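You operate a simulated robot arm through the tools that you are given. There is no shell and no other tool.

You are at the controls of a simulated two-armed robot. One attempt, no reset.

## Task
Lock the gold wrist band in the small striped box.
Fine: lid shut, its twist clip turned over it; leave the other box locked and the silver band on its stand.

Only the result counts: the job must be done as asked and must still hold three seconds after the hand-in. Knocking over, shifting, dropping, spilling or breaking anything else fails it. A push-on lid holds only when it is set on centred and level and pressed home; a screw cap is set on level and turned clockwise until tight.

## Robot
Two 7-joint arms with two-finger parallel grippers on one trunk that stands fixed in place. Base frame: the origin is at the foot of the trunk, x ahead of it, y to its left, z up. Lengths are in m, angles in rad, forces in N, time in s.
The left shoulder is at [0.05, 0.177, 1.204], the right one opposite. With the tool pointing down near the work surface each hand reaches from about 0.22 to 0.7 m from the base axis, measured 20 degrees to its own side. Payload 3.43 kg a hand.
Tool frame (each hand has its own): the origin (TCP) lies between the finger pads and is the grasp point; the fingertips stand 0.034 m ahead of it; z points along the fingers, y is the line along which they close. Largest opening 0.128 m; finger width 0.024, thickness 0.012; the body of the gripper, 0.048 by 0.13 m, starts 0.096 m behind the TCP.
Orientation is told as [roll, pitch, yaw] about the base's x, y, z axes, in that order, counted from this pose: with the fingers straight down and closing along the base's y, the tool's x points along the base's -x, its y along +y and its z along -z.

## Interface
- The arms move only by the tool jog_arm. It takes "left_series", "right_series" or both (then of equal length, played together; a hand with none holds still); each is a list of rows, each a list of 7 numbers: the turn, a rotation vector about the tool's x, y, z in rad, then the shift along the tool's x, y, z in cm, then the gripper command, from -1 (fully open) to 1 (shut), values between in proportion. In form: [[ax, ay, az, tx, ty, tz, fingers], ...]. A call has 1 to 20 rows; each row is the pose to reach, as a shift and turn from the pose commanded when the call began, along the tool's axes at that moment. A row lasts 0.2 s, in which the tool goes at most 0.05 m and 0.15 rad; a call with a longer step from one row to the next is refused whole, and so is a gripper value outside its range. A pose out of reach is approached as far as the arm can. The call stops where the force on the tool passes 50 N (or 10 N more than at its start, if that is more) or the arm is blocked; 0.2 s more then pass. The fingers move at their own pace (about 0.108 m/s each) and stop on an object; they squeeze with about 35 N. The grip force told is the motor's: it shows also when the fingers shut on nothing. Time passes only in rows, and 0.2 s behind the last, so rows that repeat a pose let the fingers close. The reply holds the time, the measured pose of the TCP, the force on the tool along the base axes, the opening and the grip force, in the units named above and with some noise, with the torque about the TCP (base axes, N m) and any sound that the robot's microphone picked up, and new pictures: "show" is both (left out), scene, wrist or none (wrist: the cameras of the hands that moved).
- Cameras (640 x 400 px; columns grow to the right, rows downward): "scene" is now at [0.1417, 0.0619, 1.3918]; the picture's right is [0.65, -0.76, 0.00], its down [-0.23, -0.20, -0.95] and it looks along [0.72, 0.62, -0.31] (base axes); focal length 214 px, centre (320, 200). "left" rides on the left gripper at [0.076, 0.011, -0.16] in its tool frame; the picture's right is [-0.15, 0.99, 0.00], its down [-0.88, -0.13, -0.46] and it looks along [-0.45, -0.07, 0.89] (tool axes); focal length 234 px, centre (320, 200). "right" rides on the right gripper at [0.076, -0.011, -0.16] in its tool frame; the picture's right is [0.15, 0.99, 0.00], its down [-0.88, 0.13, -0.46] and it looks along [-0.45, 0.07, 0.89] (tool axes); focal length 234 px, centre (320, 200). There is no depth. A picture from a camera that has moved, and an enlarged one, comes with that camera's place and axes in the base frame and with its lens.
- raise_lower(by): slides the trunk up (or, below 0, down) by that many m; the arms and the scene camera ride with it, the base frame stays. It gives what a move gives, with no picture.
- pan_tilt(pan, tilt): turns the head with the scene camera to pan (to the left, within 1.396 rad either way) and tilt (down, from -0.506 to 1.204), counted from straight ahead of the robot. It gives what a move gives, and a new picture of the scene camera.
- close_up(camera, box): a new picture of the part [left, top, right, bottom] of that camera's present view, enlarged. No time passes.
- sign_off(): hands the job in; it is judged then, once.

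Nothing tells you positions but the pictures and the camera data. Unless the task says otherwise, let go and move clear before handing in.

The tools are called after "Request:" by a JSON object that holds its "api" and its "payload". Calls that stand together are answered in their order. jog_arm: Moves the arms, as the interface text tells. Its arguments: {"type":"object","properties":{"left_series":{"type":"array"},"right_series":{"type":"array"},"show":{"type":"string","enum":["both","scene","wrist","none"]}},"required":[]} The other tools are called the same way: raise_lower (by) slides the trunk up or down; pan_tilt (pan, tilt) turns the head that bears the scene camera; close_up (camera, box) takes an enlarged picture of a part of a camera's view; sign_off () hands the job in.

At the start:

```text
clock: 0.0
left_tcp_pos: [0.3204, 0.4578, 1.3407]
left_ee_rot: [0.0, -0.001, 0.0]
left_contact_force: [0.8, 0.3, -0.3]
left_torque: [-0.01, -0.02, 0.01]
left_grip_width: 0.1281
left_finger_force: 0.1
right_tcp_pos: [0.3022, 0.0441, 1.3116]
right_ee_rot: [0.001, 0.001, -0.002]
right_contact_force: [-0.8, -0.8, 0.0]
right_torque: [0.01, -0.03, 0.02]
right_grip_width: 0.1278
right_finger_force: 0.1
trunk travel left (down, up): [-0.375, 0.026]
head pan, tilt: [0.71, 0.312]
```

scene: 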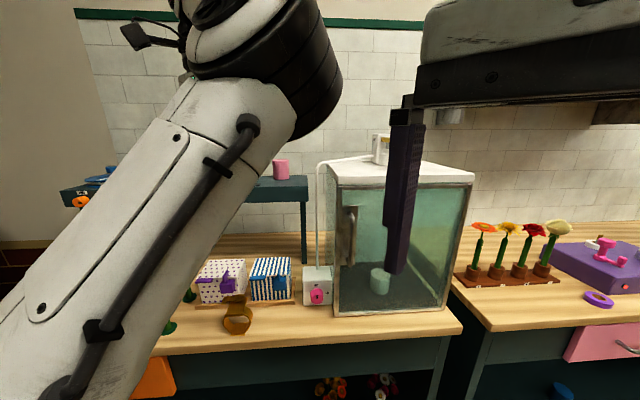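
right: 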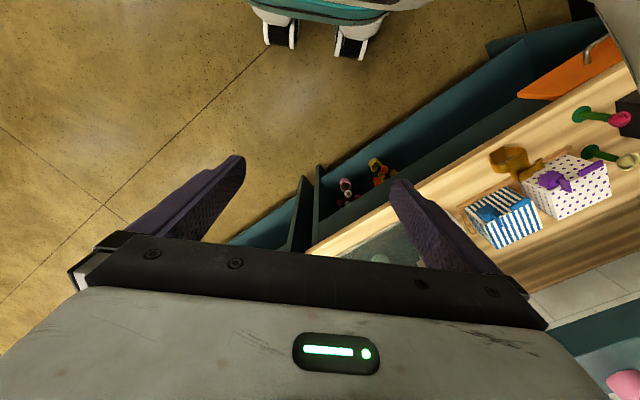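
left: 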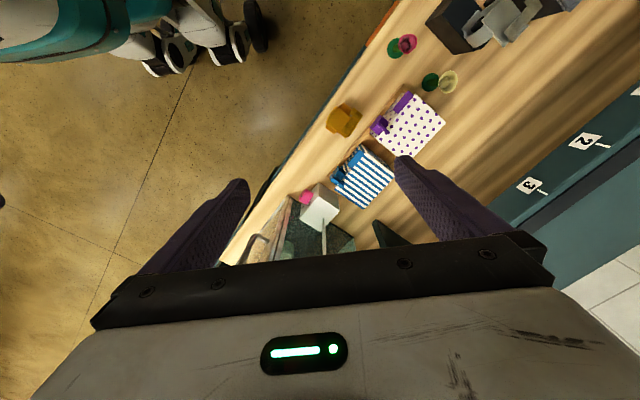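

I see a work bench to the left-front with a striped box and a dotted box, a gold band lying near them, and a glass cabinet to the right. I'll look closer before moving anything.

Request:
{"api": "close_up", "payload": {"camera": "scene", "box": [160, 230, 360, 355]}}

Request:
{"api": "close_up", "payload": {"camera": "left", "box": [260, 0, 560, 240]}}

Request:
{"api": "close_up", "payload": {"camera": "right", "box": [420, 60, 640, 260]}}

Request:
{"api": "close_up", "payload": {"camera": "scene", "box": [440, 200, 640, 325]}}

```text
3.20 times, centred on (260, 292) of scene
camera zoom: at [0.1417, 0.0619, 1.3918], right [0.65, -0.76, 0.0], down [-0.23, -0.2, -0.95], along [0.72, 0.62, -0.31], focal length 686 px, centre (512, -96)
```

zoom: 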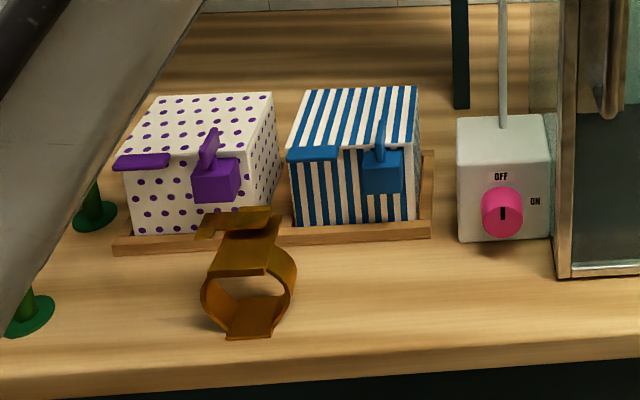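

```text
1.67 times, centred on (410, 120) of left
camera zoom: at [0.2441, 0.4691, 1.5005], right [0.15, 0.99, 0.0], down [0.88, -0.13, 0.46], along [0.45, -0.07, -0.89], focal length 390 px, centre (170, 333)
```

zoom: 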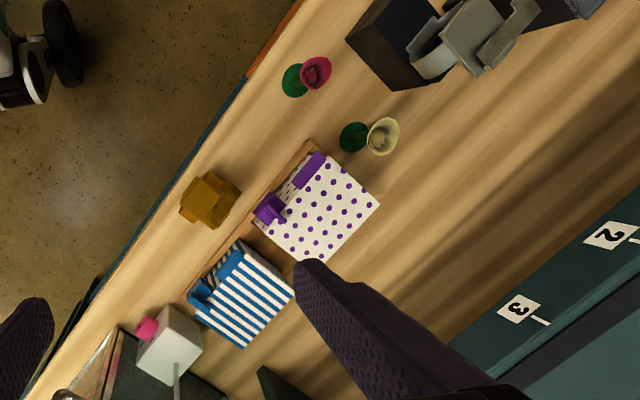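

```text
2.00 times, centred on (530, 160) of right
camera zoom: at [0.2254, 0.0337, 1.4715], right [-0.14, 0.99, 0.0], down [0.88, 0.13, 0.46], along [0.45, 0.07, -0.89], focal length 468 px, centre (-100, 280)
```

zoom: 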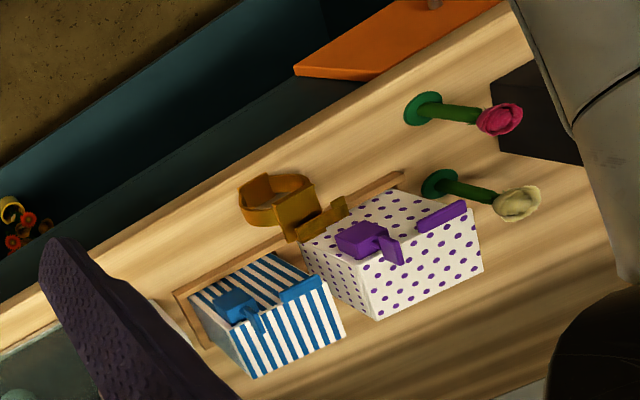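

```text
3.20 times, centred on (540, 262) of scene
camera zoom: at [0.1417, 0.0619, 1.3918], right [0.65, -0.76, 0.0], down [-0.23, -0.2, -0.95], along [0.72, 0.62, -0.31], focal length 686 px, centre (-384, 0)
```

zoom: 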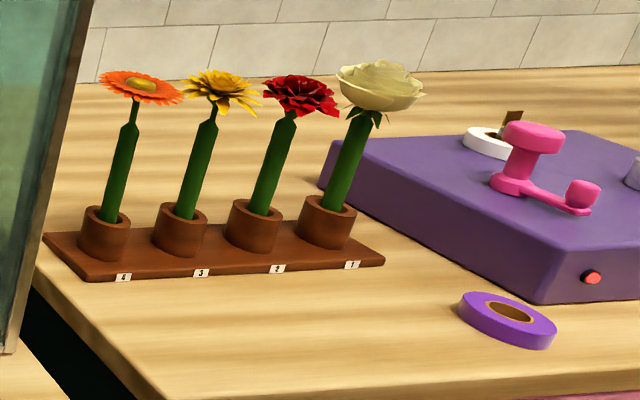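

The striped box sits at about [0.5, 0.52], top near z≈0.99, with its blue clip on the front face; the gold band is in front of the two boxes. I'll move the left hand above them for a closer look.

Request:
{"api": "jog_arm", "payload": {"left_series": [[0, 0, 0, -1, 2, 3, -1], [0, 0, 0, -2, 4, 6, -1], [0, 0, 0, -3, 6, 9, -1], [0, 0, 0, -4, 8, 11, -1], [0, 0, 0, -4, 8, 11, -1]], "show": "both"}}

```text
clock: 1.2
left_tcp_pos: [0.3593, 0.5363, 1.2303]
left_ee_rot: [0.001, 0.001, 0.001]
left_contact_force: [0.1, 0.7, 0.8]
left_torque: [0.0, -0.01, -0.01]
left_grip_width: 0.128
left_finger_force: 0.0
right_tcp_pos: [0.3014, 0.0444, 1.3112]
right_ee_rot: [0.002, 0.0, -0.001]
right_contact_force: [0.0, -0.9, -0.2]
right_torque: [0.02, 0.01, 0.01]
right_grip_width: 0.1276
right_finger_force: 0.1
trunk travel left (down, up): [-0.375, 0.026]
head pan, tilt: [0.71, 0.312]
camera scene: at [0.1416, 0.0616, 1.3918], right [0.65, -0.76, 0.0], down [-0.23, -0.2, -0.95], along [0.72, 0.62, -0.31], focal length 214 px, centre (320, 200)
camera left: at [0.283, 0.5484, 1.389], right [0.15, 0.99, 0.0], down [0.88, -0.13, 0.46], along [0.45, -0.07, -0.89], focal length 234 px, centre (320, 200)
```

scene: 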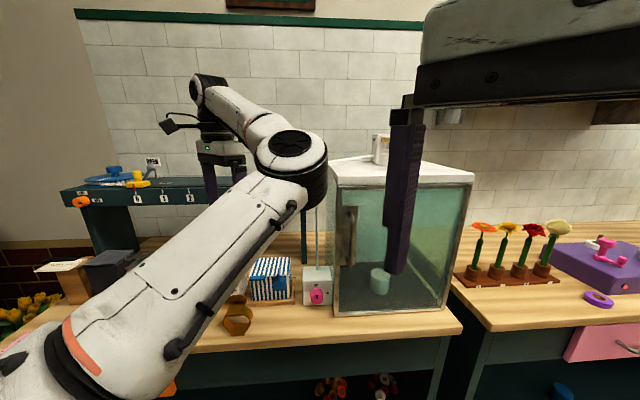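
left: 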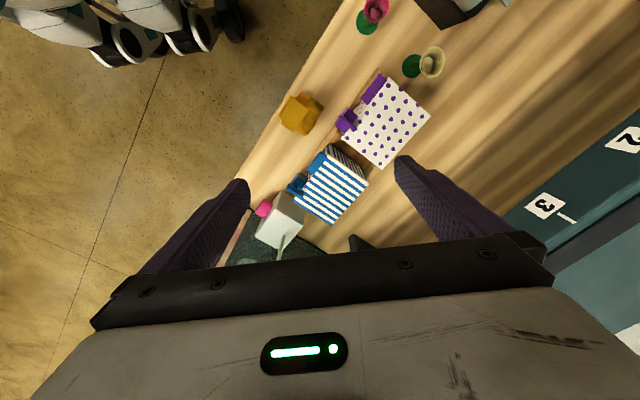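

The striped box is now in plain view below the left hand. I'll zoom in on both camera views.

Request:
{"api": "close_up", "payload": {"camera": "left", "box": [240, 60, 440, 240]}}

Request:
{"api": "close_up", "payload": {"camera": "scene", "box": [210, 240, 340, 345]}}

```text
2.22 times, centred on (340, 150) of left
camera zoom: at [0.283, 0.5484, 1.389], right [0.15, 0.99, 0.0], down [0.88, -0.13, 0.46], along [0.45, -0.07, -0.89], focal length 520 px, centre (276, 311)
```

zoom: 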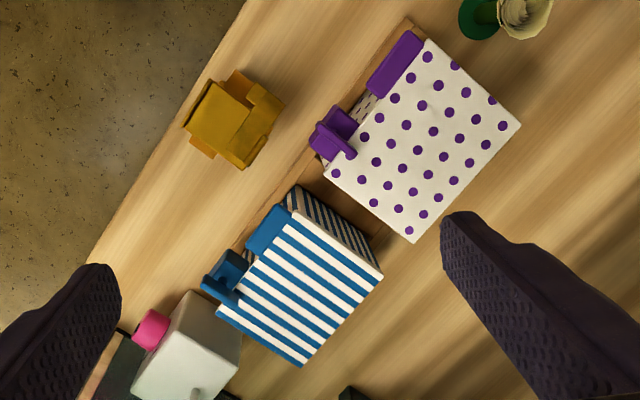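

```text
3.81 times, centred on (275, 292) of scene
camera zoom: at [0.1416, 0.0616, 1.3918], right [0.65, -0.76, 0.0], down [-0.23, -0.2, -0.95], along [0.72, 0.62, -0.31], focal length 817 px, centre (491, -152)
```

zoom: 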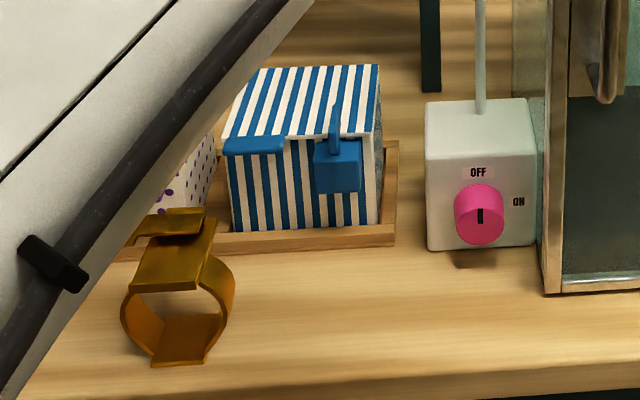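

Both boxes have a post with a turn bar on the front and a lift tab on the left of the lid front edge; the boxes are turned about 45° to the base. I'll turn the left hand 45° and bring its camera closer to the striped box's front.

Request:
{"api": "jog_arm", "payload": {"left_series": [[0, 0, -0.13, -1, -1.3, 2, -1], [0, 0, -0.26, -2, -2.6, 4, -1], [0, 0, -0.39, -3, -4, 6, -1], [0, 0, -0.52, -4, -5.4, 8, -1], [0, 0, -0.65, -5, -6.7, 10, -1], [0, 0, -0.785, -5, -8, 11, -1], [0, 0, -0.785, -5, -8, 11, -1]], "show": "both"}}

```text
clock: 2.8
left_tcp_pos: [0.4109, 0.458, 1.1211]
left_ee_rot: [0.0, 0.0, 0.786]
left_contact_force: [0.8, -0.1, -0.2]
left_torque: [0.01, -0.02, 0.01]
left_grip_width: 0.1284
left_finger_force: 0.1
right_tcp_pos: [0.3015, 0.0446, 1.3124]
right_ee_rot: [0.001, 0.001, -0.002]
right_contact_force: [0.1, 0.7, -0.6]
right_torque: [-0.02, 0.04, -0.01]
right_grip_width: 0.128
right_finger_force: 0.1
trunk travel left (down, up): [-0.375, 0.026]
head pan, tilt: [0.71, 0.312]
camera scene: at [0.1417, 0.0621, 1.3917], right [0.65, -0.76, 0.0], down [-0.23, -0.2, -0.95], along [0.72, 0.62, -0.31], focal length 214 px, centre (320, 200)
camera left: at [0.349, 0.4124, 1.2804], right [-0.6, 0.8, 0.0], down [0.71, 0.53, 0.46], along [0.37, 0.27, -0.89], focal length 234 px, centre (320, 200)
```

scene: 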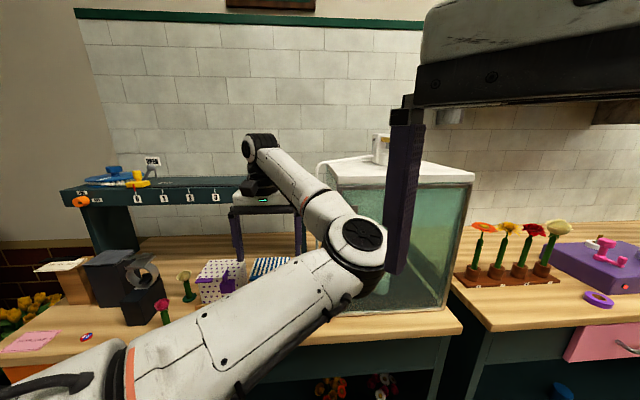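
left: 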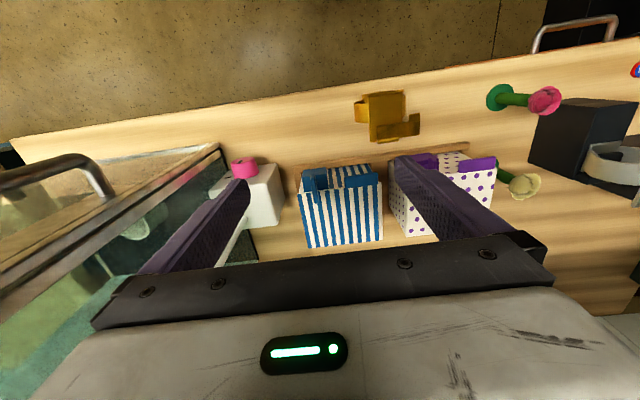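

The left camera now looks at the striped box from its front; I'll zoom in on the clip and the band.

Request:
{"api": "close_up", "payload": {"camera": "left", "box": [270, 140, 410, 250]}}

Request:
{"api": "close_up", "payload": {"camera": "left", "box": [330, 70, 450, 165]}}

Request:
{"api": "close_up", "payload": {"camera": "scene", "box": [60, 220, 260, 345]}}

Request:
{"api": "close_up", "payload": {"camera": "right", "box": [440, 90, 640, 260]}}

```text
3.64 times, centred on (340, 195) of left
camera zoom: at [0.349, 0.4124, 1.2804], right [-0.6, 0.8, 0.0], down [0.71, 0.53, 0.46], along [0.37, 0.27, -0.89], focal length 852 px, centre (247, 218)
```

zoom: 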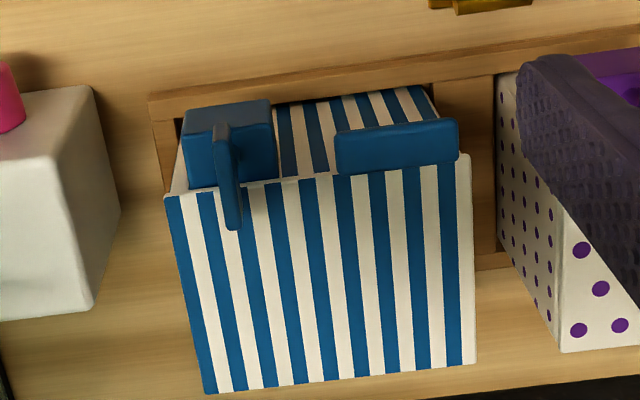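

```text
4.21 times, centred on (390, 118) of left
camera zoom: at [0.349, 0.4124, 1.2804], right [-0.6, 0.8, 0.0], down [0.71, 0.53, 0.46], along [0.37, 0.27, -0.89], focal length 986 px, centre (25, 547)
```

zoom: 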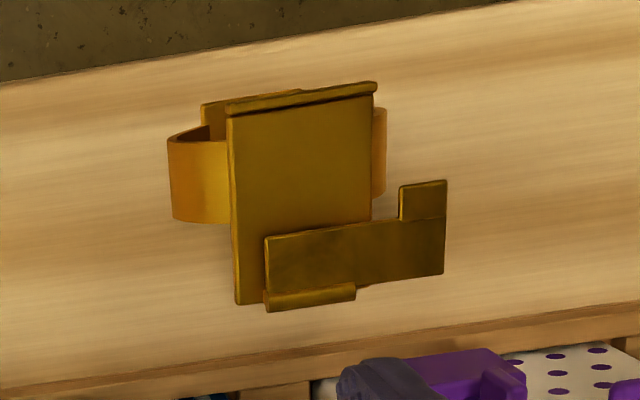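

```text
3.20 times, centred on (160, 282) of scene
camera zoom: at [0.1417, 0.0621, 1.3917], right [0.65, -0.76, 0.0], down [-0.23, -0.2, -0.95], along [0.72, 0.62, -0.31], focal length 686 px, centre (832, -64)
```

zoom: 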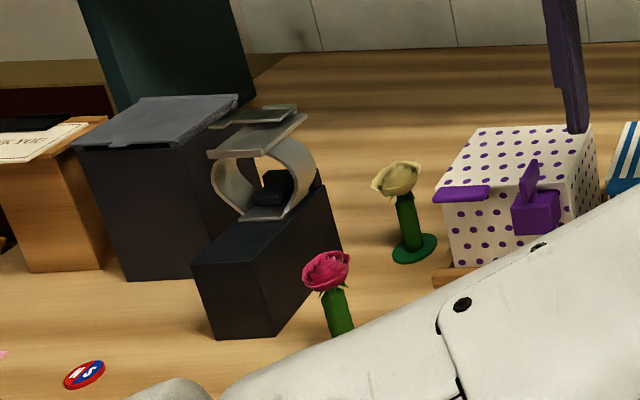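

```text
2.35 times, centred on (540, 175) of right
camera zoom: at [0.2254, 0.0338, 1.4715], right [-0.14, 0.99, 0.0], down [0.88, 0.13, 0.46], along [0.45, 0.07, -0.89], focal length 551 px, centre (-198, 259)
```

zoom: 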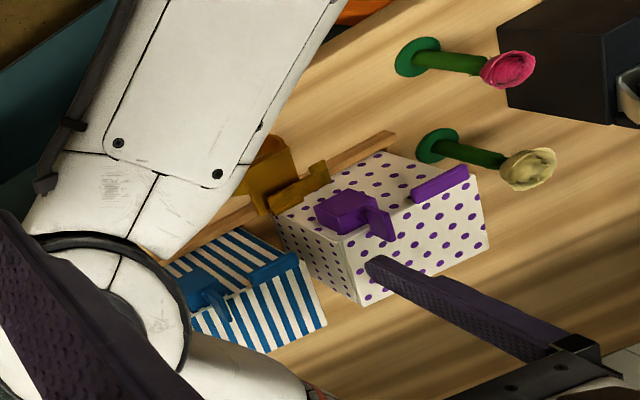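

The clip is a block on the box front with a thin upright blade pointing back over the lid edge. I'll zoom further to get its exact shape.

Request:
{"api": "close_up", "payload": {"camera": "left", "box": [295, 150, 351, 185]}}

Request:
{"api": "close_up", "payload": {"camera": "right", "box": [480, 140, 592, 210]}}

Request:
{"api": "close_up", "payload": {"camera": "scene", "box": [185, 250, 265, 300]}}

```text
11.43 times, centred on (323, 168) of left
camera zoom: at [0.349, 0.4124, 1.2804], right [-0.6, 0.8, 0.0], down [0.71, 0.53, 0.46], along [0.37, 0.27, -0.89], focal length 2676 px, centre (286, 571)
```

zoom: 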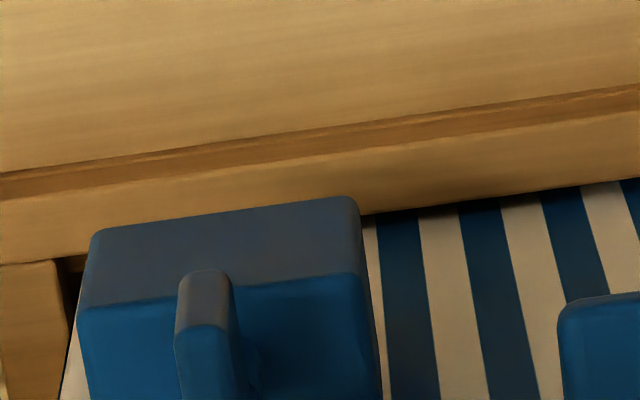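

```text
5.71 times, centred on (536, 175) of right
camera zoom: at [0.2254, 0.0338, 1.4715], right [-0.14, 0.99, 0.0], down [0.88, 0.13, 0.46], along [0.45, 0.07, -0.89], focal length 1338 px, centre (-914, 343)
```

zoom: 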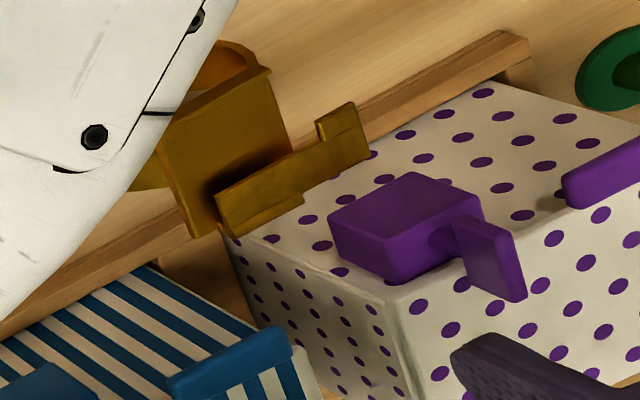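

```text
8.00 times, centred on (225, 275) of scene
camera zoom: at [0.1417, 0.0621, 1.3917], right [0.65, -0.76, 0.0], down [-0.23, -0.2, -0.95], along [0.72, 0.62, -0.31], focal length 1716 px, centre (1080, -400)
```

zoom: 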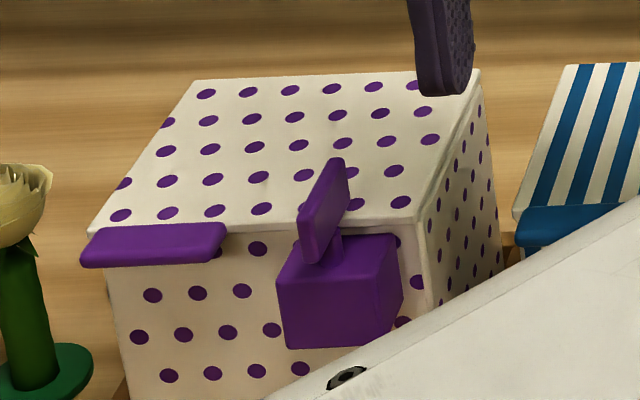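

The clip is a fixed block on the front face with a short upright shaft carrying a blade that points over the lid, so it twists about a vertical axis at about [0.450, 0.478]. I'll hover the half-open left fingers above it and check the alignment.

Request:
{"api": "jog_arm", "payload": {"left_series": [[0, 0, 0, -2.1, -0.7, 1.0, 0.1], [0, 0, 0, -4.17, -1.34, 2.0, 0.2], [0, 0, 0, -4.17, -1.34, 4.0, 0.25], [0, 0, 0, -4.17, -1.34, 4.0, 0.25]], "show": "both"}}

Request:
{"api": "close_up", "payload": {"camera": "left", "box": [240, 100, 400, 200]}}

```text
clock: 3.8
left_tcp_pos: [0.4503, 0.4771, 1.0823]
left_ee_rot: [-0.001, -0.001, 0.786]
left_contact_force: [0.4, -0.7, 0.1]
left_torque: [0.03, 0.04, 0.04]
left_grip_width: 0.0479
left_finger_force: 0.1
right_tcp_pos: [0.3009, 0.0448, 1.3125]
right_ee_rot: [0.002, -0.001, 0.0]
right_contact_force: [0.1, 0.8, 0.5]
right_torque: [0.0, -0.02, 0.01]
right_grip_width: 0.1282
right_finger_force: 0.1
trunk travel left (down, up): [-0.375, 0.026]
head pan, tilt: [0.71, 0.312]
camera scene: at [0.1416, 0.0619, 1.3918], right [0.65, -0.76, 0.0], down [-0.23, -0.2, -0.95], along [0.72, 0.62, -0.31], focal length 214 px, centre (320, 200)
camera left: at [0.3874, 0.4319, 1.2409], right [-0.6, 0.8, 0.0], down [0.71, 0.53, 0.46], along [0.37, 0.27, -0.89], focal length 234 px, centre (320, 200)
```

scene: 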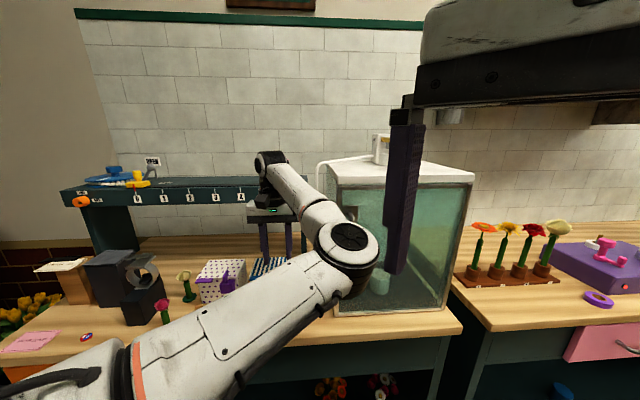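
left: 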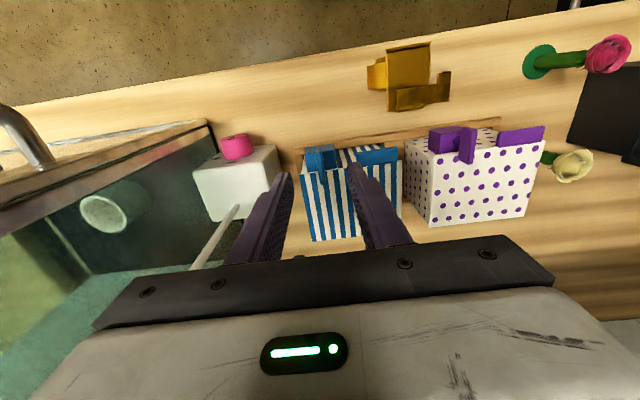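

```text
4.00 times, centred on (320, 150) of left
camera zoom: at [0.3874, 0.4319, 1.2409], right [-0.6, 0.8, 0.0], down [0.71, 0.53, 0.46], along [0.37, 0.27, -0.89], focal length 937 px, centre (320, 400)
```

zoom: 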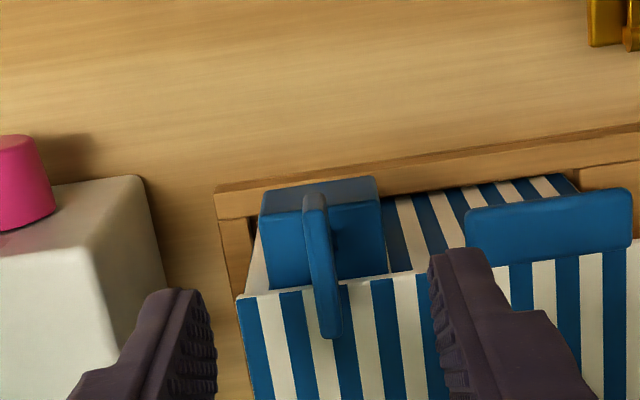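

The blade lies right between the fingers. I'll zoom in more to find where the shaft stands under it.

Request:
{"api": "close_up", "payload": {"camera": "left", "box": [296, 138, 344, 188]}}

Request:
{"api": "close_up", "payload": {"camera": "left", "box": [420, 115, 500, 175]}}

Request:
{"api": "close_up", "payload": {"camera": "right", "box": [470, 170, 534, 234]}}

```text
8.00 times, centred on (320, 163) of left
camera zoom: at [0.3874, 0.4319, 1.2409], right [-0.6, 0.8, 0.0], down [0.71, 0.53, 0.46], along [0.37, 0.27, -0.89], focal length 1873 px, centre (320, 496)
```

zoom: 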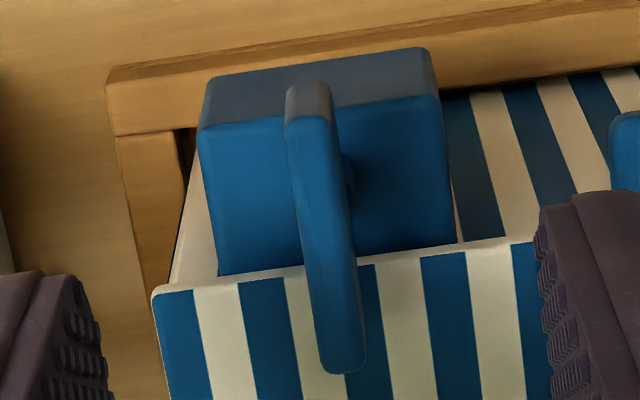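

```text
6.67 times, centred on (460, 145) of left
camera zoom: at [0.3874, 0.4319, 1.2409], right [-0.6, 0.8, 0.0], down [0.71, 0.53, 0.46], along [0.37, 0.27, -0.89], focal length 1561 px, centre (-613, 567)
```

zoom: 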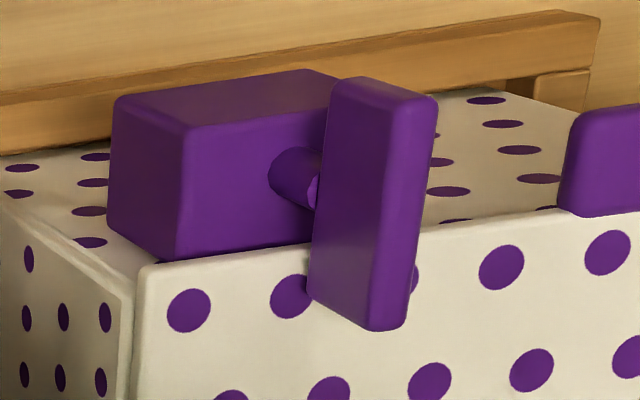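

```text
6.25 times, centred on (502, 202) of right
camera zoom: at [0.2253, 0.0336, 1.4715], right [-0.14, 0.99, 0.0], down [0.88, 0.13, 0.46], along [0.45, 0.07, -0.89], focal length 1464 px, centre (-818, 188)
```

zoom: 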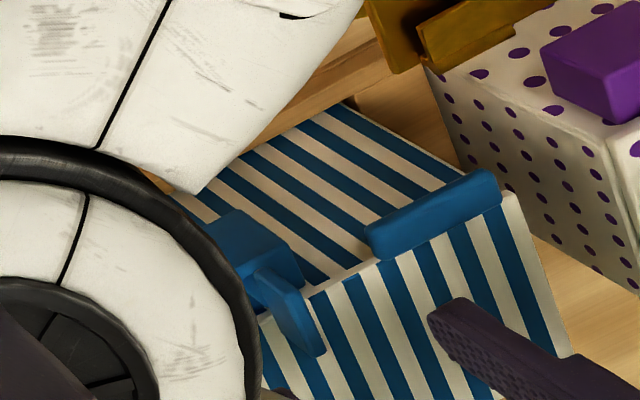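

The blade is centred on its shaft, about 4 mm further inward than the hand; its top is near z≈1.02. I'll shift, narrow the fingers and go down around the blade.

Request:
{"api": "jog_arm", "payload": {"left_series": [[0, 0, 0, -0.4, 0, 0, 0.53], [0, 0, 0, -0.4, 0, 1.0, 0.53], [0, 0, 0, -0.4, 0, 2.0, 0.53], [0, 0, 0, -0.4, 0, 3.0, 0.53], [0, 0, 0, -0.4, 0, 3.6, 0.53], [0, 0, 0, -0.4, 0, 3.6, 0.53]], "show": "wrist"}}

Request:
{"api": "close_up", "payload": {"camera": "left", "box": [272, 130, 368, 210]}}

```text
clock: 5.2
left_tcp_pos: [0.452, 0.4812, 1.0478]
left_ee_rot: [0.001, 0.0, 0.786]
left_contact_force: [0.2, -0.4, 0.6]
left_torque: [0.01, 0.01, 0.02]
left_grip_width: 0.0298
left_finger_force: 0.0
right_tcp_pos: [0.3028, 0.0444, 1.3112]
right_ee_rot: [0.004, -0.003, -0.003]
right_contact_force: [-0.1, -0.4, -0.1]
right_torque: [0.0, -0.01, -0.01]
right_grip_width: 0.128
right_finger_force: 0.0
trunk travel left (down, up): [-0.375, 0.026]
head pan, tilt: [0.71, 0.312]
camera left: at [0.3901, 0.4351, 1.2053], right [-0.6, 0.8, 0.0], down [0.71, 0.53, 0.46], along [0.37, 0.27, -0.89], focal length 234 px, centre (320, 200)
```

left: 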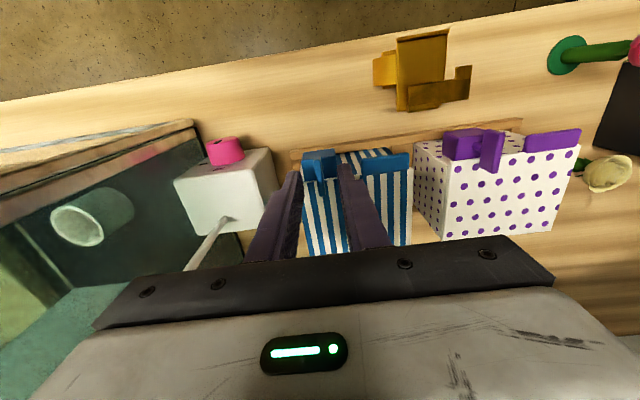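

```text
5.00 times, centred on (320, 170) of left
camera zoom: at [0.3901, 0.4351, 1.2053], right [-0.6, 0.8, 0.0], down [0.71, 0.53, 0.46], along [0.37, 0.27, -0.89], focal length 1171 px, centre (320, 350)
```

zoom: 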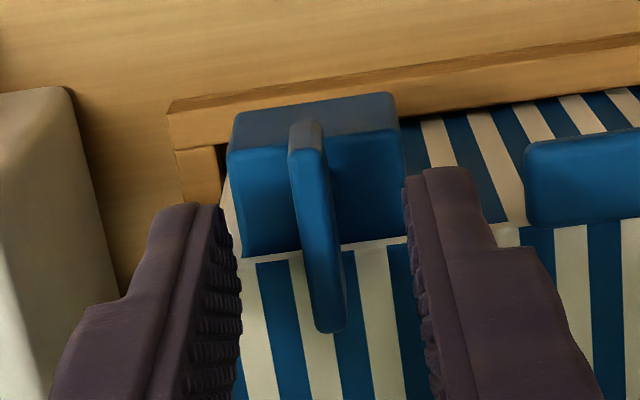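

The fingers straddle the blade centrally. I'll go down another 8 mm in small steps and watch the force.

Request:
{"api": "jog_arm", "payload": {"left_series": [[0, 0, 0, 0, 0, 0.3, 0.53], [0, 0, 0, 0, 0, 0.6, 0.53], [0, 0, 0, 0, 0, 0.9, 0.53], [0, 0, 0, 0, 0, 0.9, 0.53]], "show": "wrist"}}

Request:
{"api": "close_up", "payload": {"camera": "left", "box": [272, 130, 368, 210]}}

```text
clock: 6.2
left_tcp_pos: [0.4518, 0.4806, 1.0372]
left_ee_rot: [0.0, -0.001, 0.785]
left_contact_force: [-0.3, 0.1, 0.8]
left_torque: [0.02, -0.01, -0.04]
left_grip_width: 0.03
left_finger_force: 0.0
right_tcp_pos: [0.303, 0.0446, 1.3113]
right_ee_rot: [0.002, -0.001, -0.003]
right_contact_force: [0.2, 0.2, -0.4]
right_torque: [0.02, -0.03, 0.03]
right_grip_width: 0.128
right_finger_force: 0.1
trunk travel left (down, up): [-0.375, 0.026]
head pan, tilt: [0.71, 0.312]
camera left: at [0.3902, 0.4356, 1.1959], right [-0.6, 0.8, 0.0], down [0.71, 0.53, 0.46], along [0.37, 0.27, -0.89], focal length 234 px, centre (320, 200)
```

left: 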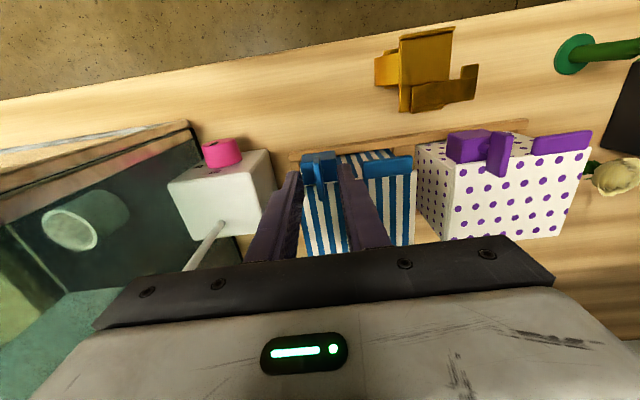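

```text
5.00 times, centred on (320, 170) of left
camera zoom: at [0.3902, 0.4356, 1.1959], right [-0.6, 0.8, 0.0], down [0.71, 0.53, 0.46], along [0.37, 0.27, -0.89], focal length 1171 px, centre (320, 350)
```

zoom: 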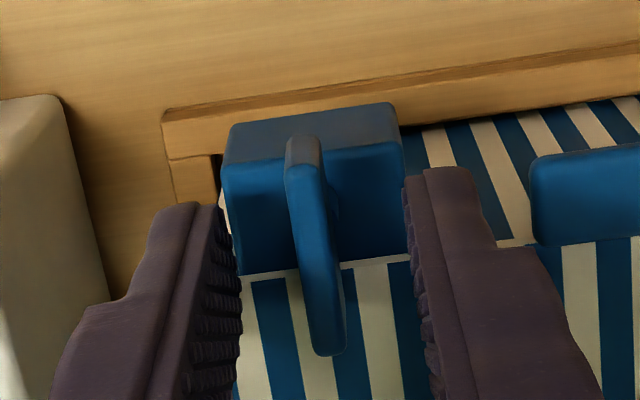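

The tips are at z≈1.003, around the blade with no contact yet. I'll shift 1 mm to centre and close on the blade.

Request:
{"api": "jog_arm", "payload": {"left_series": [[0, 0, 0, 0, -0.12, 0, 0.53], [0, 0, 0, 0, -0.12, 0, 0.8], [0, 0, 0, 0, -0.12, 0, 1], [0, 0, 0, 0, -0.12, 0, 1]], "show": "wrist"}}

Request:
{"api": "close_up", "payload": {"camera": "left", "box": [272, 130, 368, 210]}}

```text
clock: 7.2
left_tcp_pos: [0.4536, 0.4804, 1.0376]
left_ee_rot: [0.0, 0.0, 0.785]
left_contact_force: [-1.6, 0.6, -0.2]
left_torque: [0.04, 0.03, 0.02]
left_grip_width: 0.0069
left_finger_force: 35.1
right_tcp_pos: [0.3012, 0.0447, 1.3116]
right_ee_rot: [0.003, -0.001, -0.002]
right_contact_force: [-0.5, 0.3, -0.6]
right_torque: [-0.01, 0.01, 0.02]
right_grip_width: 0.1281
right_finger_force: 0.0
trunk travel left (down, up): [-0.375, 0.026]
head pan, tilt: [0.71, 0.312]
camera left: at [0.391, 0.4348, 1.1956], right [-0.6, 0.8, 0.0], down [0.71, 0.53, 0.46], along [0.37, 0.27, -0.89], focal length 234 px, centre (320, 200)
```

left: 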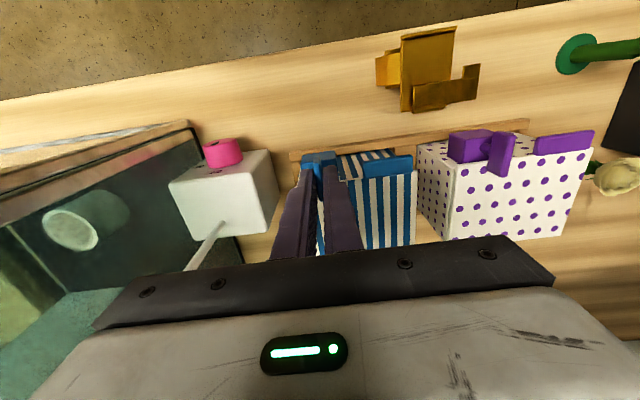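

```text
5.00 times, centred on (320, 170) of left
camera zoom: at [0.391, 0.4348, 1.1956], right [-0.6, 0.8, 0.0], down [0.71, 0.53, 0.46], along [0.37, 0.27, -0.89], focal length 1171 px, centre (320, 350)
```

zoom: 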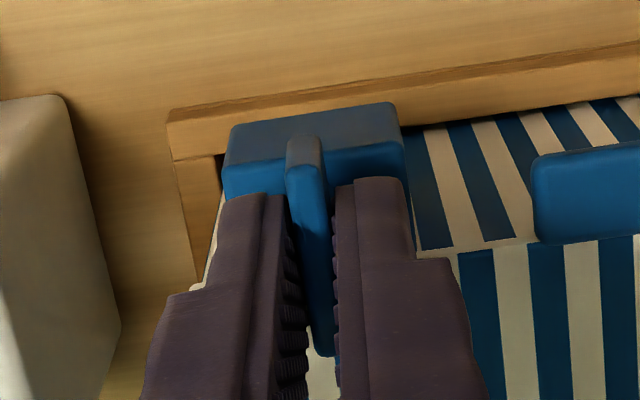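

The blade is gripped (0.0069 m). I'll try a small clockwise twist (seen from above) and read the torque.

Request:
{"api": "jog_arm", "payload": {"left_series": [[0, 0, 0.08, 0, 0, 0, 1], [0, 0, 0.16, 0, 0, 0, 1], [0, 0, 0.16, 0, 0, 0, 1]], "show": "wrist"}}

Request:
{"api": "close_up", "payload": {"camera": "left", "box": [272, 130, 368, 210]}}

```text
clock: 8.0
left_tcp_pos: [0.4536, 0.4787, 1.036]
left_ee_rot: [-0.001, -0.001, 0.622]
left_contact_force: [1.4, 0.6, -0.3]
left_torque: [-0.13, 0.18, 0.04]
left_grip_width: 0.0068
left_finger_force: 34.9
right_tcp_pos: [0.3032, 0.0447, 1.3121]
right_ee_rot: [0.001, 0.0, 0.0]
right_contact_force: [0.7, 0.5, -0.4]
right_torque: [-0.04, -0.01, -0.01]
right_grip_width: 0.1279
right_finger_force: 0.1
trunk travel left (down, up): [-0.375, 0.026]
head pan, tilt: [0.71, 0.312]
camera left: at [0.3848, 0.4449, 1.1955], right [-0.46, 0.89, 0.0], down [0.79, 0.41, 0.46], along [0.41, 0.21, -0.89], focal length 234 px, centre (320, 200)
```

left: 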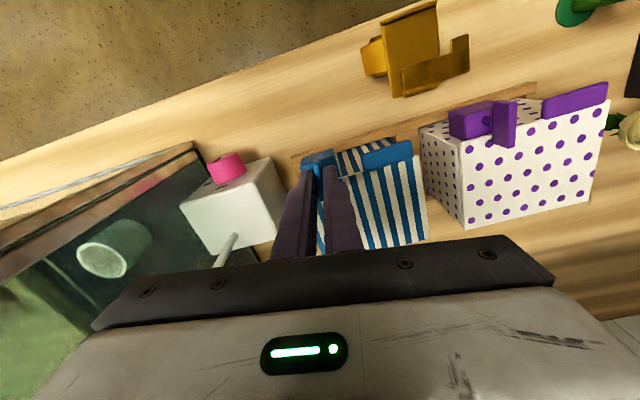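

```text
5.00 times, centred on (320, 170) of left
camera zoom: at [0.3848, 0.4449, 1.1955], right [-0.46, 0.89, 0.0], down [0.79, 0.41, 0.46], along [0.41, 0.21, -0.89], focal length 1171 px, centre (320, 350)
```

zoom: 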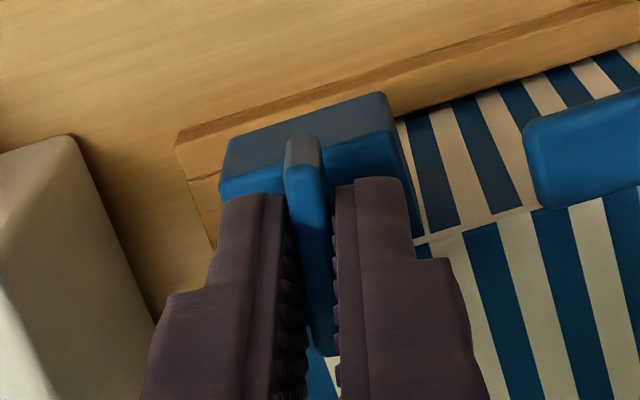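

The clip turns freely with almost no torque. I'll continue clockwise to a full quarter turn.

Request:
{"api": "jog_arm", "payload": {"left_series": [[0, 0, 0.14, 0, 0, 0, 1], [0, 0, 0.28, 0, 0, 0, 1], [0, 0, 0.42, 0, 0, 0, 1], [0, 0, 0.56, 0, 0, 0, 1], [0, 0, 0.7, 0, 0, 0, 1], [0, 0, 0.84, 0, 0, 0, 1], [0, 0, 0.98, 0, 0, 0, 1], [0, 0, 1.12, 0, 0, 0, 1], [0, 0, 1.26, 0, 0, 0, 1], [0, 0, 1.4, 0, 0, 0, 1], [0, 0, 1.4, 0, 0, 0, 1]], "show": "both"}}

Request:
{"api": "close_up", "payload": {"camera": "left", "box": [272, 130, 368, 210]}}

```text
clock: 10.4
left_tcp_pos: [0.4533, 0.4793, 1.0365]
left_ee_rot: [0.0, 0.0, -0.779]
left_contact_force: [-0.6, -1.6, -0.7]
left_torque: [0.01, 0.12, 0.0]
left_grip_width: 0.0066
left_finger_force: 34.5
right_tcp_pos: [0.3023, 0.0447, 1.3114]
right_ee_rot: [0.0, 0.0, -0.001]
right_contact_force: [0.6, 0.2, 0.2]
right_torque: [0.02, 0.04, 0.01]
right_grip_width: 0.1282
right_finger_force: 0.2
trunk travel left (down, up): [-0.375, 0.026]
head pan, tilt: [0.71, 0.312]
camera scene: at [0.1417, 0.0618, 1.3917], right [0.65, -0.76, 0.0], down [-0.23, -0.2, -0.95], along [0.72, 0.62, -0.31], focal length 214 px, centre (320, 200)
camera left: at [0.4064, 0.5409, 1.1956], right [0.8, 0.6, 0.0], down [0.54, -0.71, 0.46], along [0.27, -0.36, -0.89], focal length 234 px, centre (320, 200)
```

scene: 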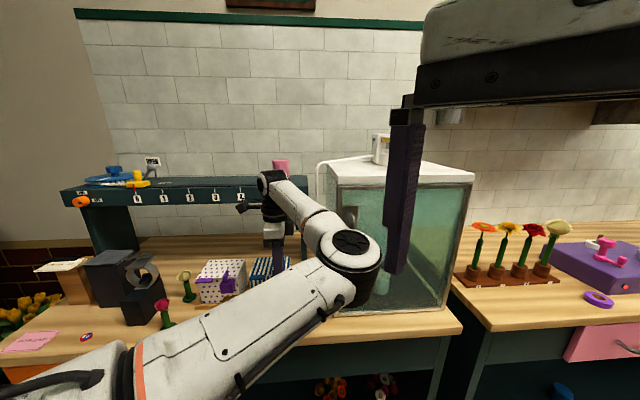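
left: 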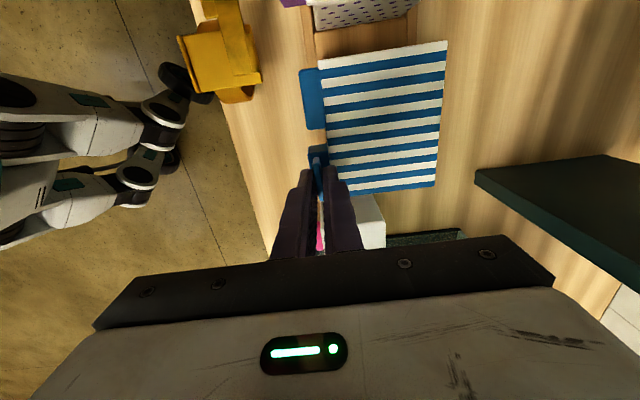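

```text
5.00 times, centred on (320, 170) of left
camera zoom: at [0.4064, 0.5409, 1.1956], right [0.8, 0.6, 0.0], down [0.54, -0.71, 0.46], along [0.27, -0.36, -0.89], focal length 1171 px, centre (320, 350)
```

zoom: 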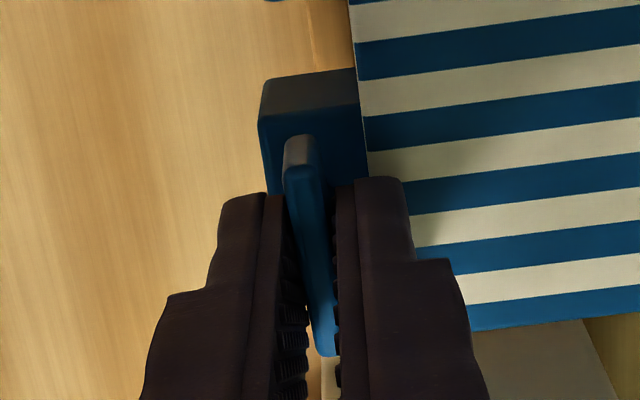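

The blade now runs parallel to the box front, clear of the lid. I'll release it, rise, and turn the hand back to the box's heading to look again.

Request:
{"api": "jog_arm", "payload": {"left_series": [[0, 0, 0, 0, 0, 0, 0.7], [0, 0, 0, 0, 0, 0, 0.7], [0, 0, 0, 0, 0, -1, 0.7], [0, 0, 0, 0, 0, -3, 0.7], [0, 0, 0, 0, 0, -6, 0.7], [0, 0, 0, 0, 0, -9, 0.7], [0, 0, 0, 0, 0, -9, 0.7]], "show": "wrist"}}

Request:
{"api": "close_up", "payload": {"camera": "left", "box": [180, 20, 460, 220]}}

```text
clock: 12.0
left_tcp_pos: [0.4533, 0.4786, 1.1255]
left_ee_rot: [0.0, 0.001, -0.775]
left_contact_force: [0.1, -0.2, -0.2]
left_torque: [-0.01, -0.03, -0.03]
left_grip_width: 0.0192
left_finger_force: 0.1
right_tcp_pos: [0.3018, 0.0452, 1.3111]
right_ee_rot: [0.001, 0.001, -0.002]
right_contact_force: [0.0, -0.7, 0.5]
right_torque: [0.0, -0.01, 0.02]
right_grip_width: 0.1277
right_finger_force: 0.0
trunk travel left (down, up): [-0.375, 0.026]
head pan, tilt: [0.71, 0.312]
camera left: at [0.4073, 0.5408, 1.2848], right [0.8, 0.6, 0.0], down [0.54, -0.71, 0.46], along [0.27, -0.36, -0.89], focal length 234 px, centre (320, 200)
```

left: 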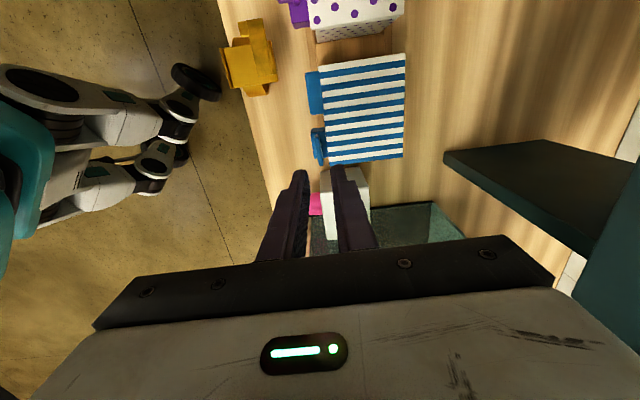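

```text
2.00 times, centred on (320, 120) of left
camera zoom: at [0.4073, 0.5408, 1.2848], right [0.8, 0.6, 0.0], down [0.54, -0.71, 0.46], along [0.27, -0.36, -0.89], focal length 468 px, centre (320, 360)
```

zoom: 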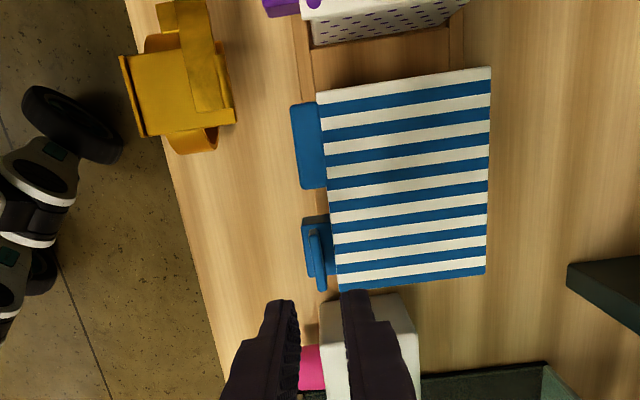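

The clip is off the lid. Now I'll turn the hand back to the box heading and move it in front of the lid tab, then pitch it forward so the closed fingertips can hook under the tab.

Request:
{"api": "jog_arm", "payload": {"left_series": [[0, 0, -0.14, 0.5, -0.6, 0, 0.9], [0, 0, -0.28, 1.0, -1.2, 0, 1], [0, 0, -0.42, 1.5, -1.8, 0, 1], [0, 0, -0.56, 2.0, -2.4, 0, 1], [0, 0, -0.7, 2.5, -3.0, 0, 1], [0, 0, -0.84, 3.0, -3.6, 0, 1], [0, 0, -0.98, 3.5, -4.2, 0, 1], [0, 0, -1.12, 4.0, -4.8, 0, 1], [0, 0, -1.26, 4.5, -5.4, 0, 1], [0, 0, -1.4, 5.0, -6.0, 0, 1], [0, 0, -1.5, 5.17, -6.26, 0, 1], [0, 0, -1.56, 5.17, -6.26, 0, 1], [0, 0, -1.56, 5.17, -6.26, 0, 1]], "show": "wrist"}}

Request:
{"api": "close_up", "payload": {"camera": "left", "box": [240, 30, 480, 200]}}

```text
clock: 14.8
left_tcp_pos: [0.3727, 0.4701, 1.1274]
left_ee_rot: [0.001, 0.0, 0.788]
left_contact_force: [-0.7, -0.1, 0.6]
left_torque: [-0.02, -0.03, -0.02]
left_grip_width: 0.0
left_finger_force: 33.0
right_tcp_pos: [0.3022, 0.0446, 1.3115]
right_ee_rot: [0.001, 0.001, -0.002]
right_contact_force: [-0.3, 0.8, 0.5]
right_torque: [-0.01, 0.01, -0.01]
right_grip_width: 0.1281
right_finger_force: 0.1
trunk travel left (down, up): [-0.375, 0.026]
head pan, tilt: [0.71, 0.312]
camera left: at [0.3104, 0.4255, 1.2853], right [-0.6, 0.8, 0.0], down [0.71, 0.53, 0.46], along [0.37, 0.27, -0.89], focal length 234 px, centre (320, 200)
```

left: 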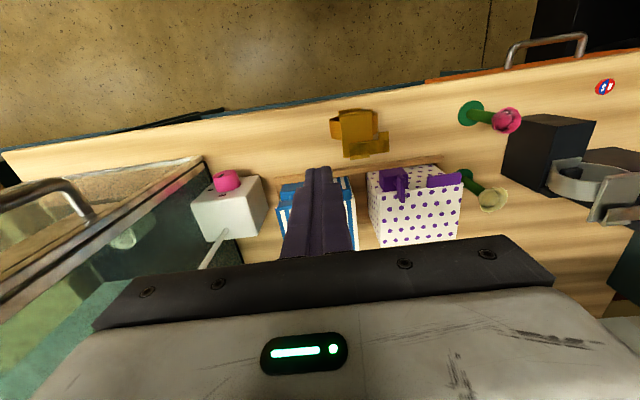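

```text
2.35 times, centred on (360, 115) of left
camera zoom: at [0.3104, 0.4255, 1.2853], right [-0.6, 0.8, 0.0], down [0.71, 0.53, 0.46], along [0.37, 0.27, -0.89], focal length 551 px, centre (226, 400)
```

zoom: 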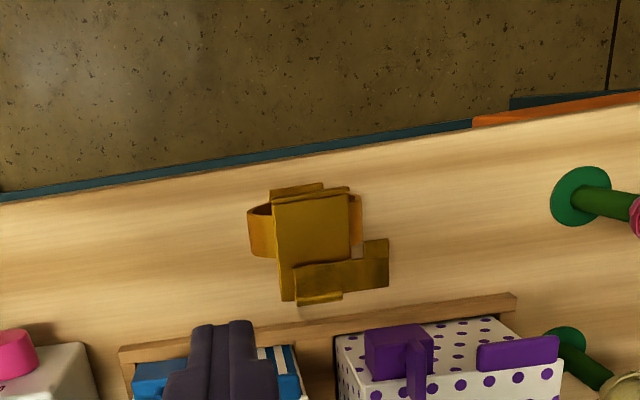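

Now I'll pitch the closed fingers 45° forward, lowering a little, well above the band.

Request:
{"api": "jog_arm", "payload": {"left_series": [[0, -0.13, 0, 0, 0, 0.5, 1], [0, -0.26, 0, 0, 0, 1, 1], [0, -0.39, 0, 0, 0, 1.5, 1], [0, -0.52, 0, 0, 0, 2.0, 1], [0, -0.65, 0, 0, 0, 3, 1], [0, -0.785, 0, 0, 0, 4, 1], [0, -0.785, 0, 0, 0, 4, 1]], "show": "both"}}

Request:
{"api": "close_up", "payload": {"camera": "left", "box": [220, 60, 480, 260]}}

```text
clock: 16.6
left_tcp_pos: [0.3594, 0.4935, 1.102]
left_ee_rot: [0.003, -0.826, 0.845]
left_contact_force: [0.7, -0.4, 0.5]
left_torque: [-0.02, 0.0, 0.02]
left_grip_width: 0.0
left_finger_force: 33.5
right_tcp_pos: [0.3024, 0.0439, 1.3124]
right_ee_rot: [0.001, 0.001, -0.002]
right_contact_force: [0.3, 0.8, 0.7]
right_torque: [-0.02, 0.01, 0.0]
right_grip_width: 0.1281
right_finger_force: 0.0
trunk travel left (down, up): [-0.375, 0.026]
head pan, tilt: [0.71, 0.312]
stopped in row 7 (left hand): the arm was blocked; the commanded pose is now the measured one
camera scene: at [0.1416, 0.0621, 1.3918], right [0.65, -0.76, 0.0], down [-0.23, -0.2, -0.95], along [0.72, 0.62, -0.31], focal length 214 px, centre (320, 200)
camera left: at [0.2391, 0.375, 1.1543], right [-0.68, 0.73, 0.11], down [0.27, 0.11, 0.96], along [0.68, 0.68, -0.27], focal length 234 px, centre (320, 200)
```

scene: 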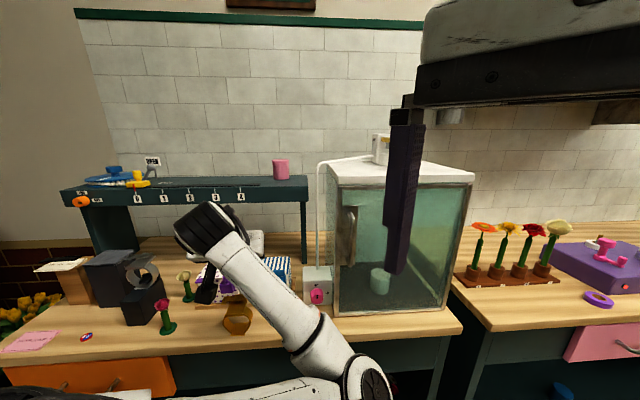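
left: 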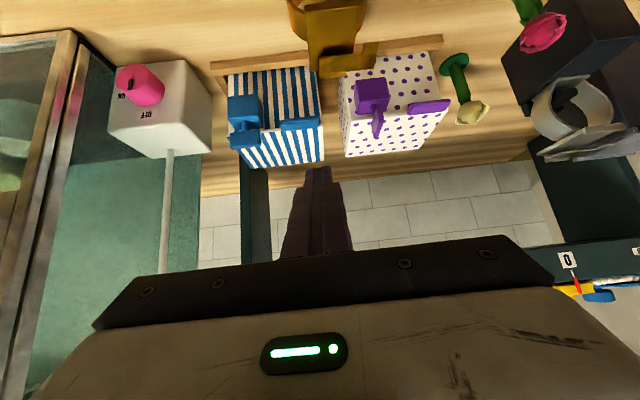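

```text
2.00 times, centred on (350, 160) of left
camera zoom: at [0.2391, 0.375, 1.1543], right [-0.68, 0.73, 0.11], down [0.27, 0.11, 0.96], along [0.68, 0.68, -0.27], focal length 468 px, centre (260, 280)
```

zoom: 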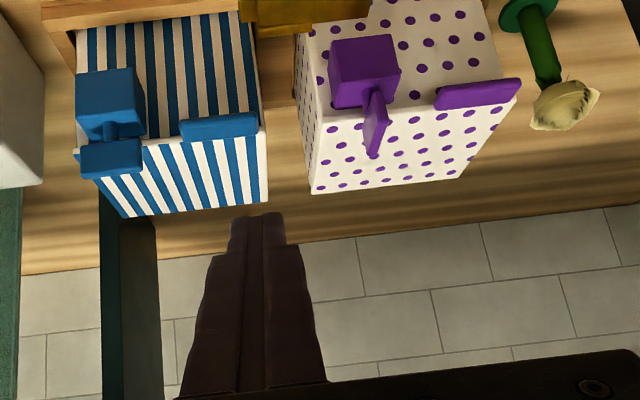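

The arm met a limit at 45° of pitch; the view shows the box front well, with the clip blade now parallel to the front. I'll back off to a gentler ~30° pitch and move nearer to the tab.

Request:
{"api": "jog_arm", "payload": {"left_series": [[0.011, 0.08, 0.01, 0, 0, 0, 1], [0.022, 0.163, 0.02, 0, 0, 0, 1], [0.033, 0.245, 0.03, 0.6, -0.9, 0.9, 1], [0.044, 0.326, 0.041, 1.2, -1.8, 1.7, 1], [0.044, 0.326, 0.041, 1.93, -2.62, 2.62, 1], [0.044, 0.326, 0.041, 1.93, -2.62, 2.62, 1]], "show": "both"}}

Request:
{"api": "close_up", "payload": {"camera": "left", "box": [220, 80, 420, 220]}}

```text
clock: 18.0
left_tcp_pos: [0.3802, 0.486, 1.0698]
left_ee_rot: [-0.003, -0.5, 0.803]
left_contact_force: [-1.0, 0.7, 0.3]
left_torque: [-0.01, -0.01, -0.01]
left_grip_width: 0.0
left_finger_force: 33.0
right_tcp_pos: [0.3022, 0.0444, 1.3116]
right_ee_rot: [0.002, -0.001, -0.001]
right_contact_force: [-1.0, 0.5, -0.1]
right_torque: [0.04, -0.02, -0.01]
right_grip_width: 0.1282
right_finger_force: 0.1
trunk travel left (down, up): [-0.375, 0.026]
head pan, tilt: [0.71, 0.312]
camera scene: at [0.1417, 0.0618, 1.3918], right [0.65, -0.76, 0.0], down [-0.23, -0.2, -0.95], along [0.72, 0.62, -0.31], focal length 214 px, centre (320, 200)
camera left: at [0.272, 0.3915, 1.1739], right [-0.62, 0.78, 0.07], down [0.48, 0.31, 0.82], along [0.62, 0.54, -0.56], focal length 234 px, centre (320, 200)
```

scene: 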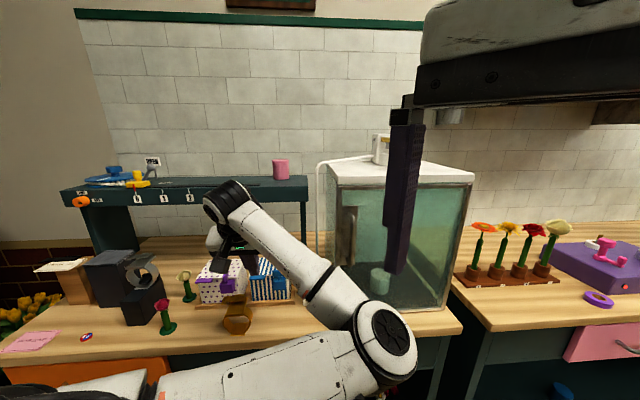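
left: 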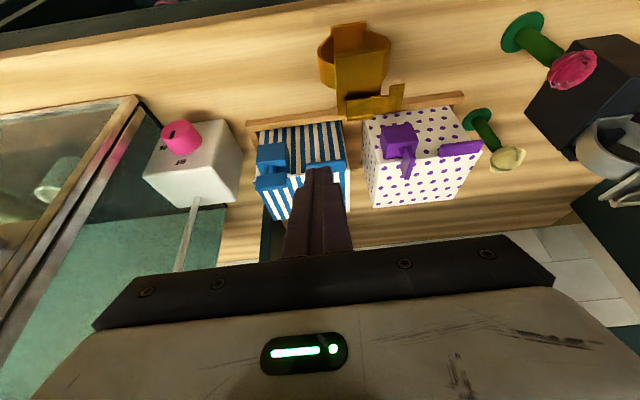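

```text
2.86 times, centred on (320, 150) of left
camera zoom: at [0.272, 0.3915, 1.1739], right [-0.62, 0.78, 0.07], down [0.48, 0.31, 0.82], along [0.62, 0.54, -0.56], focal length 669 px, centre (320, 343)
```

zoom: 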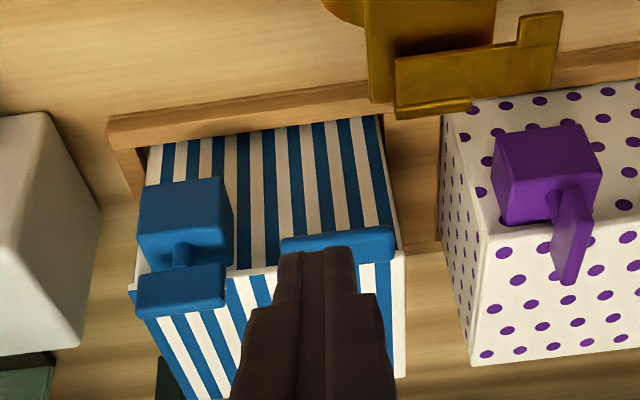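

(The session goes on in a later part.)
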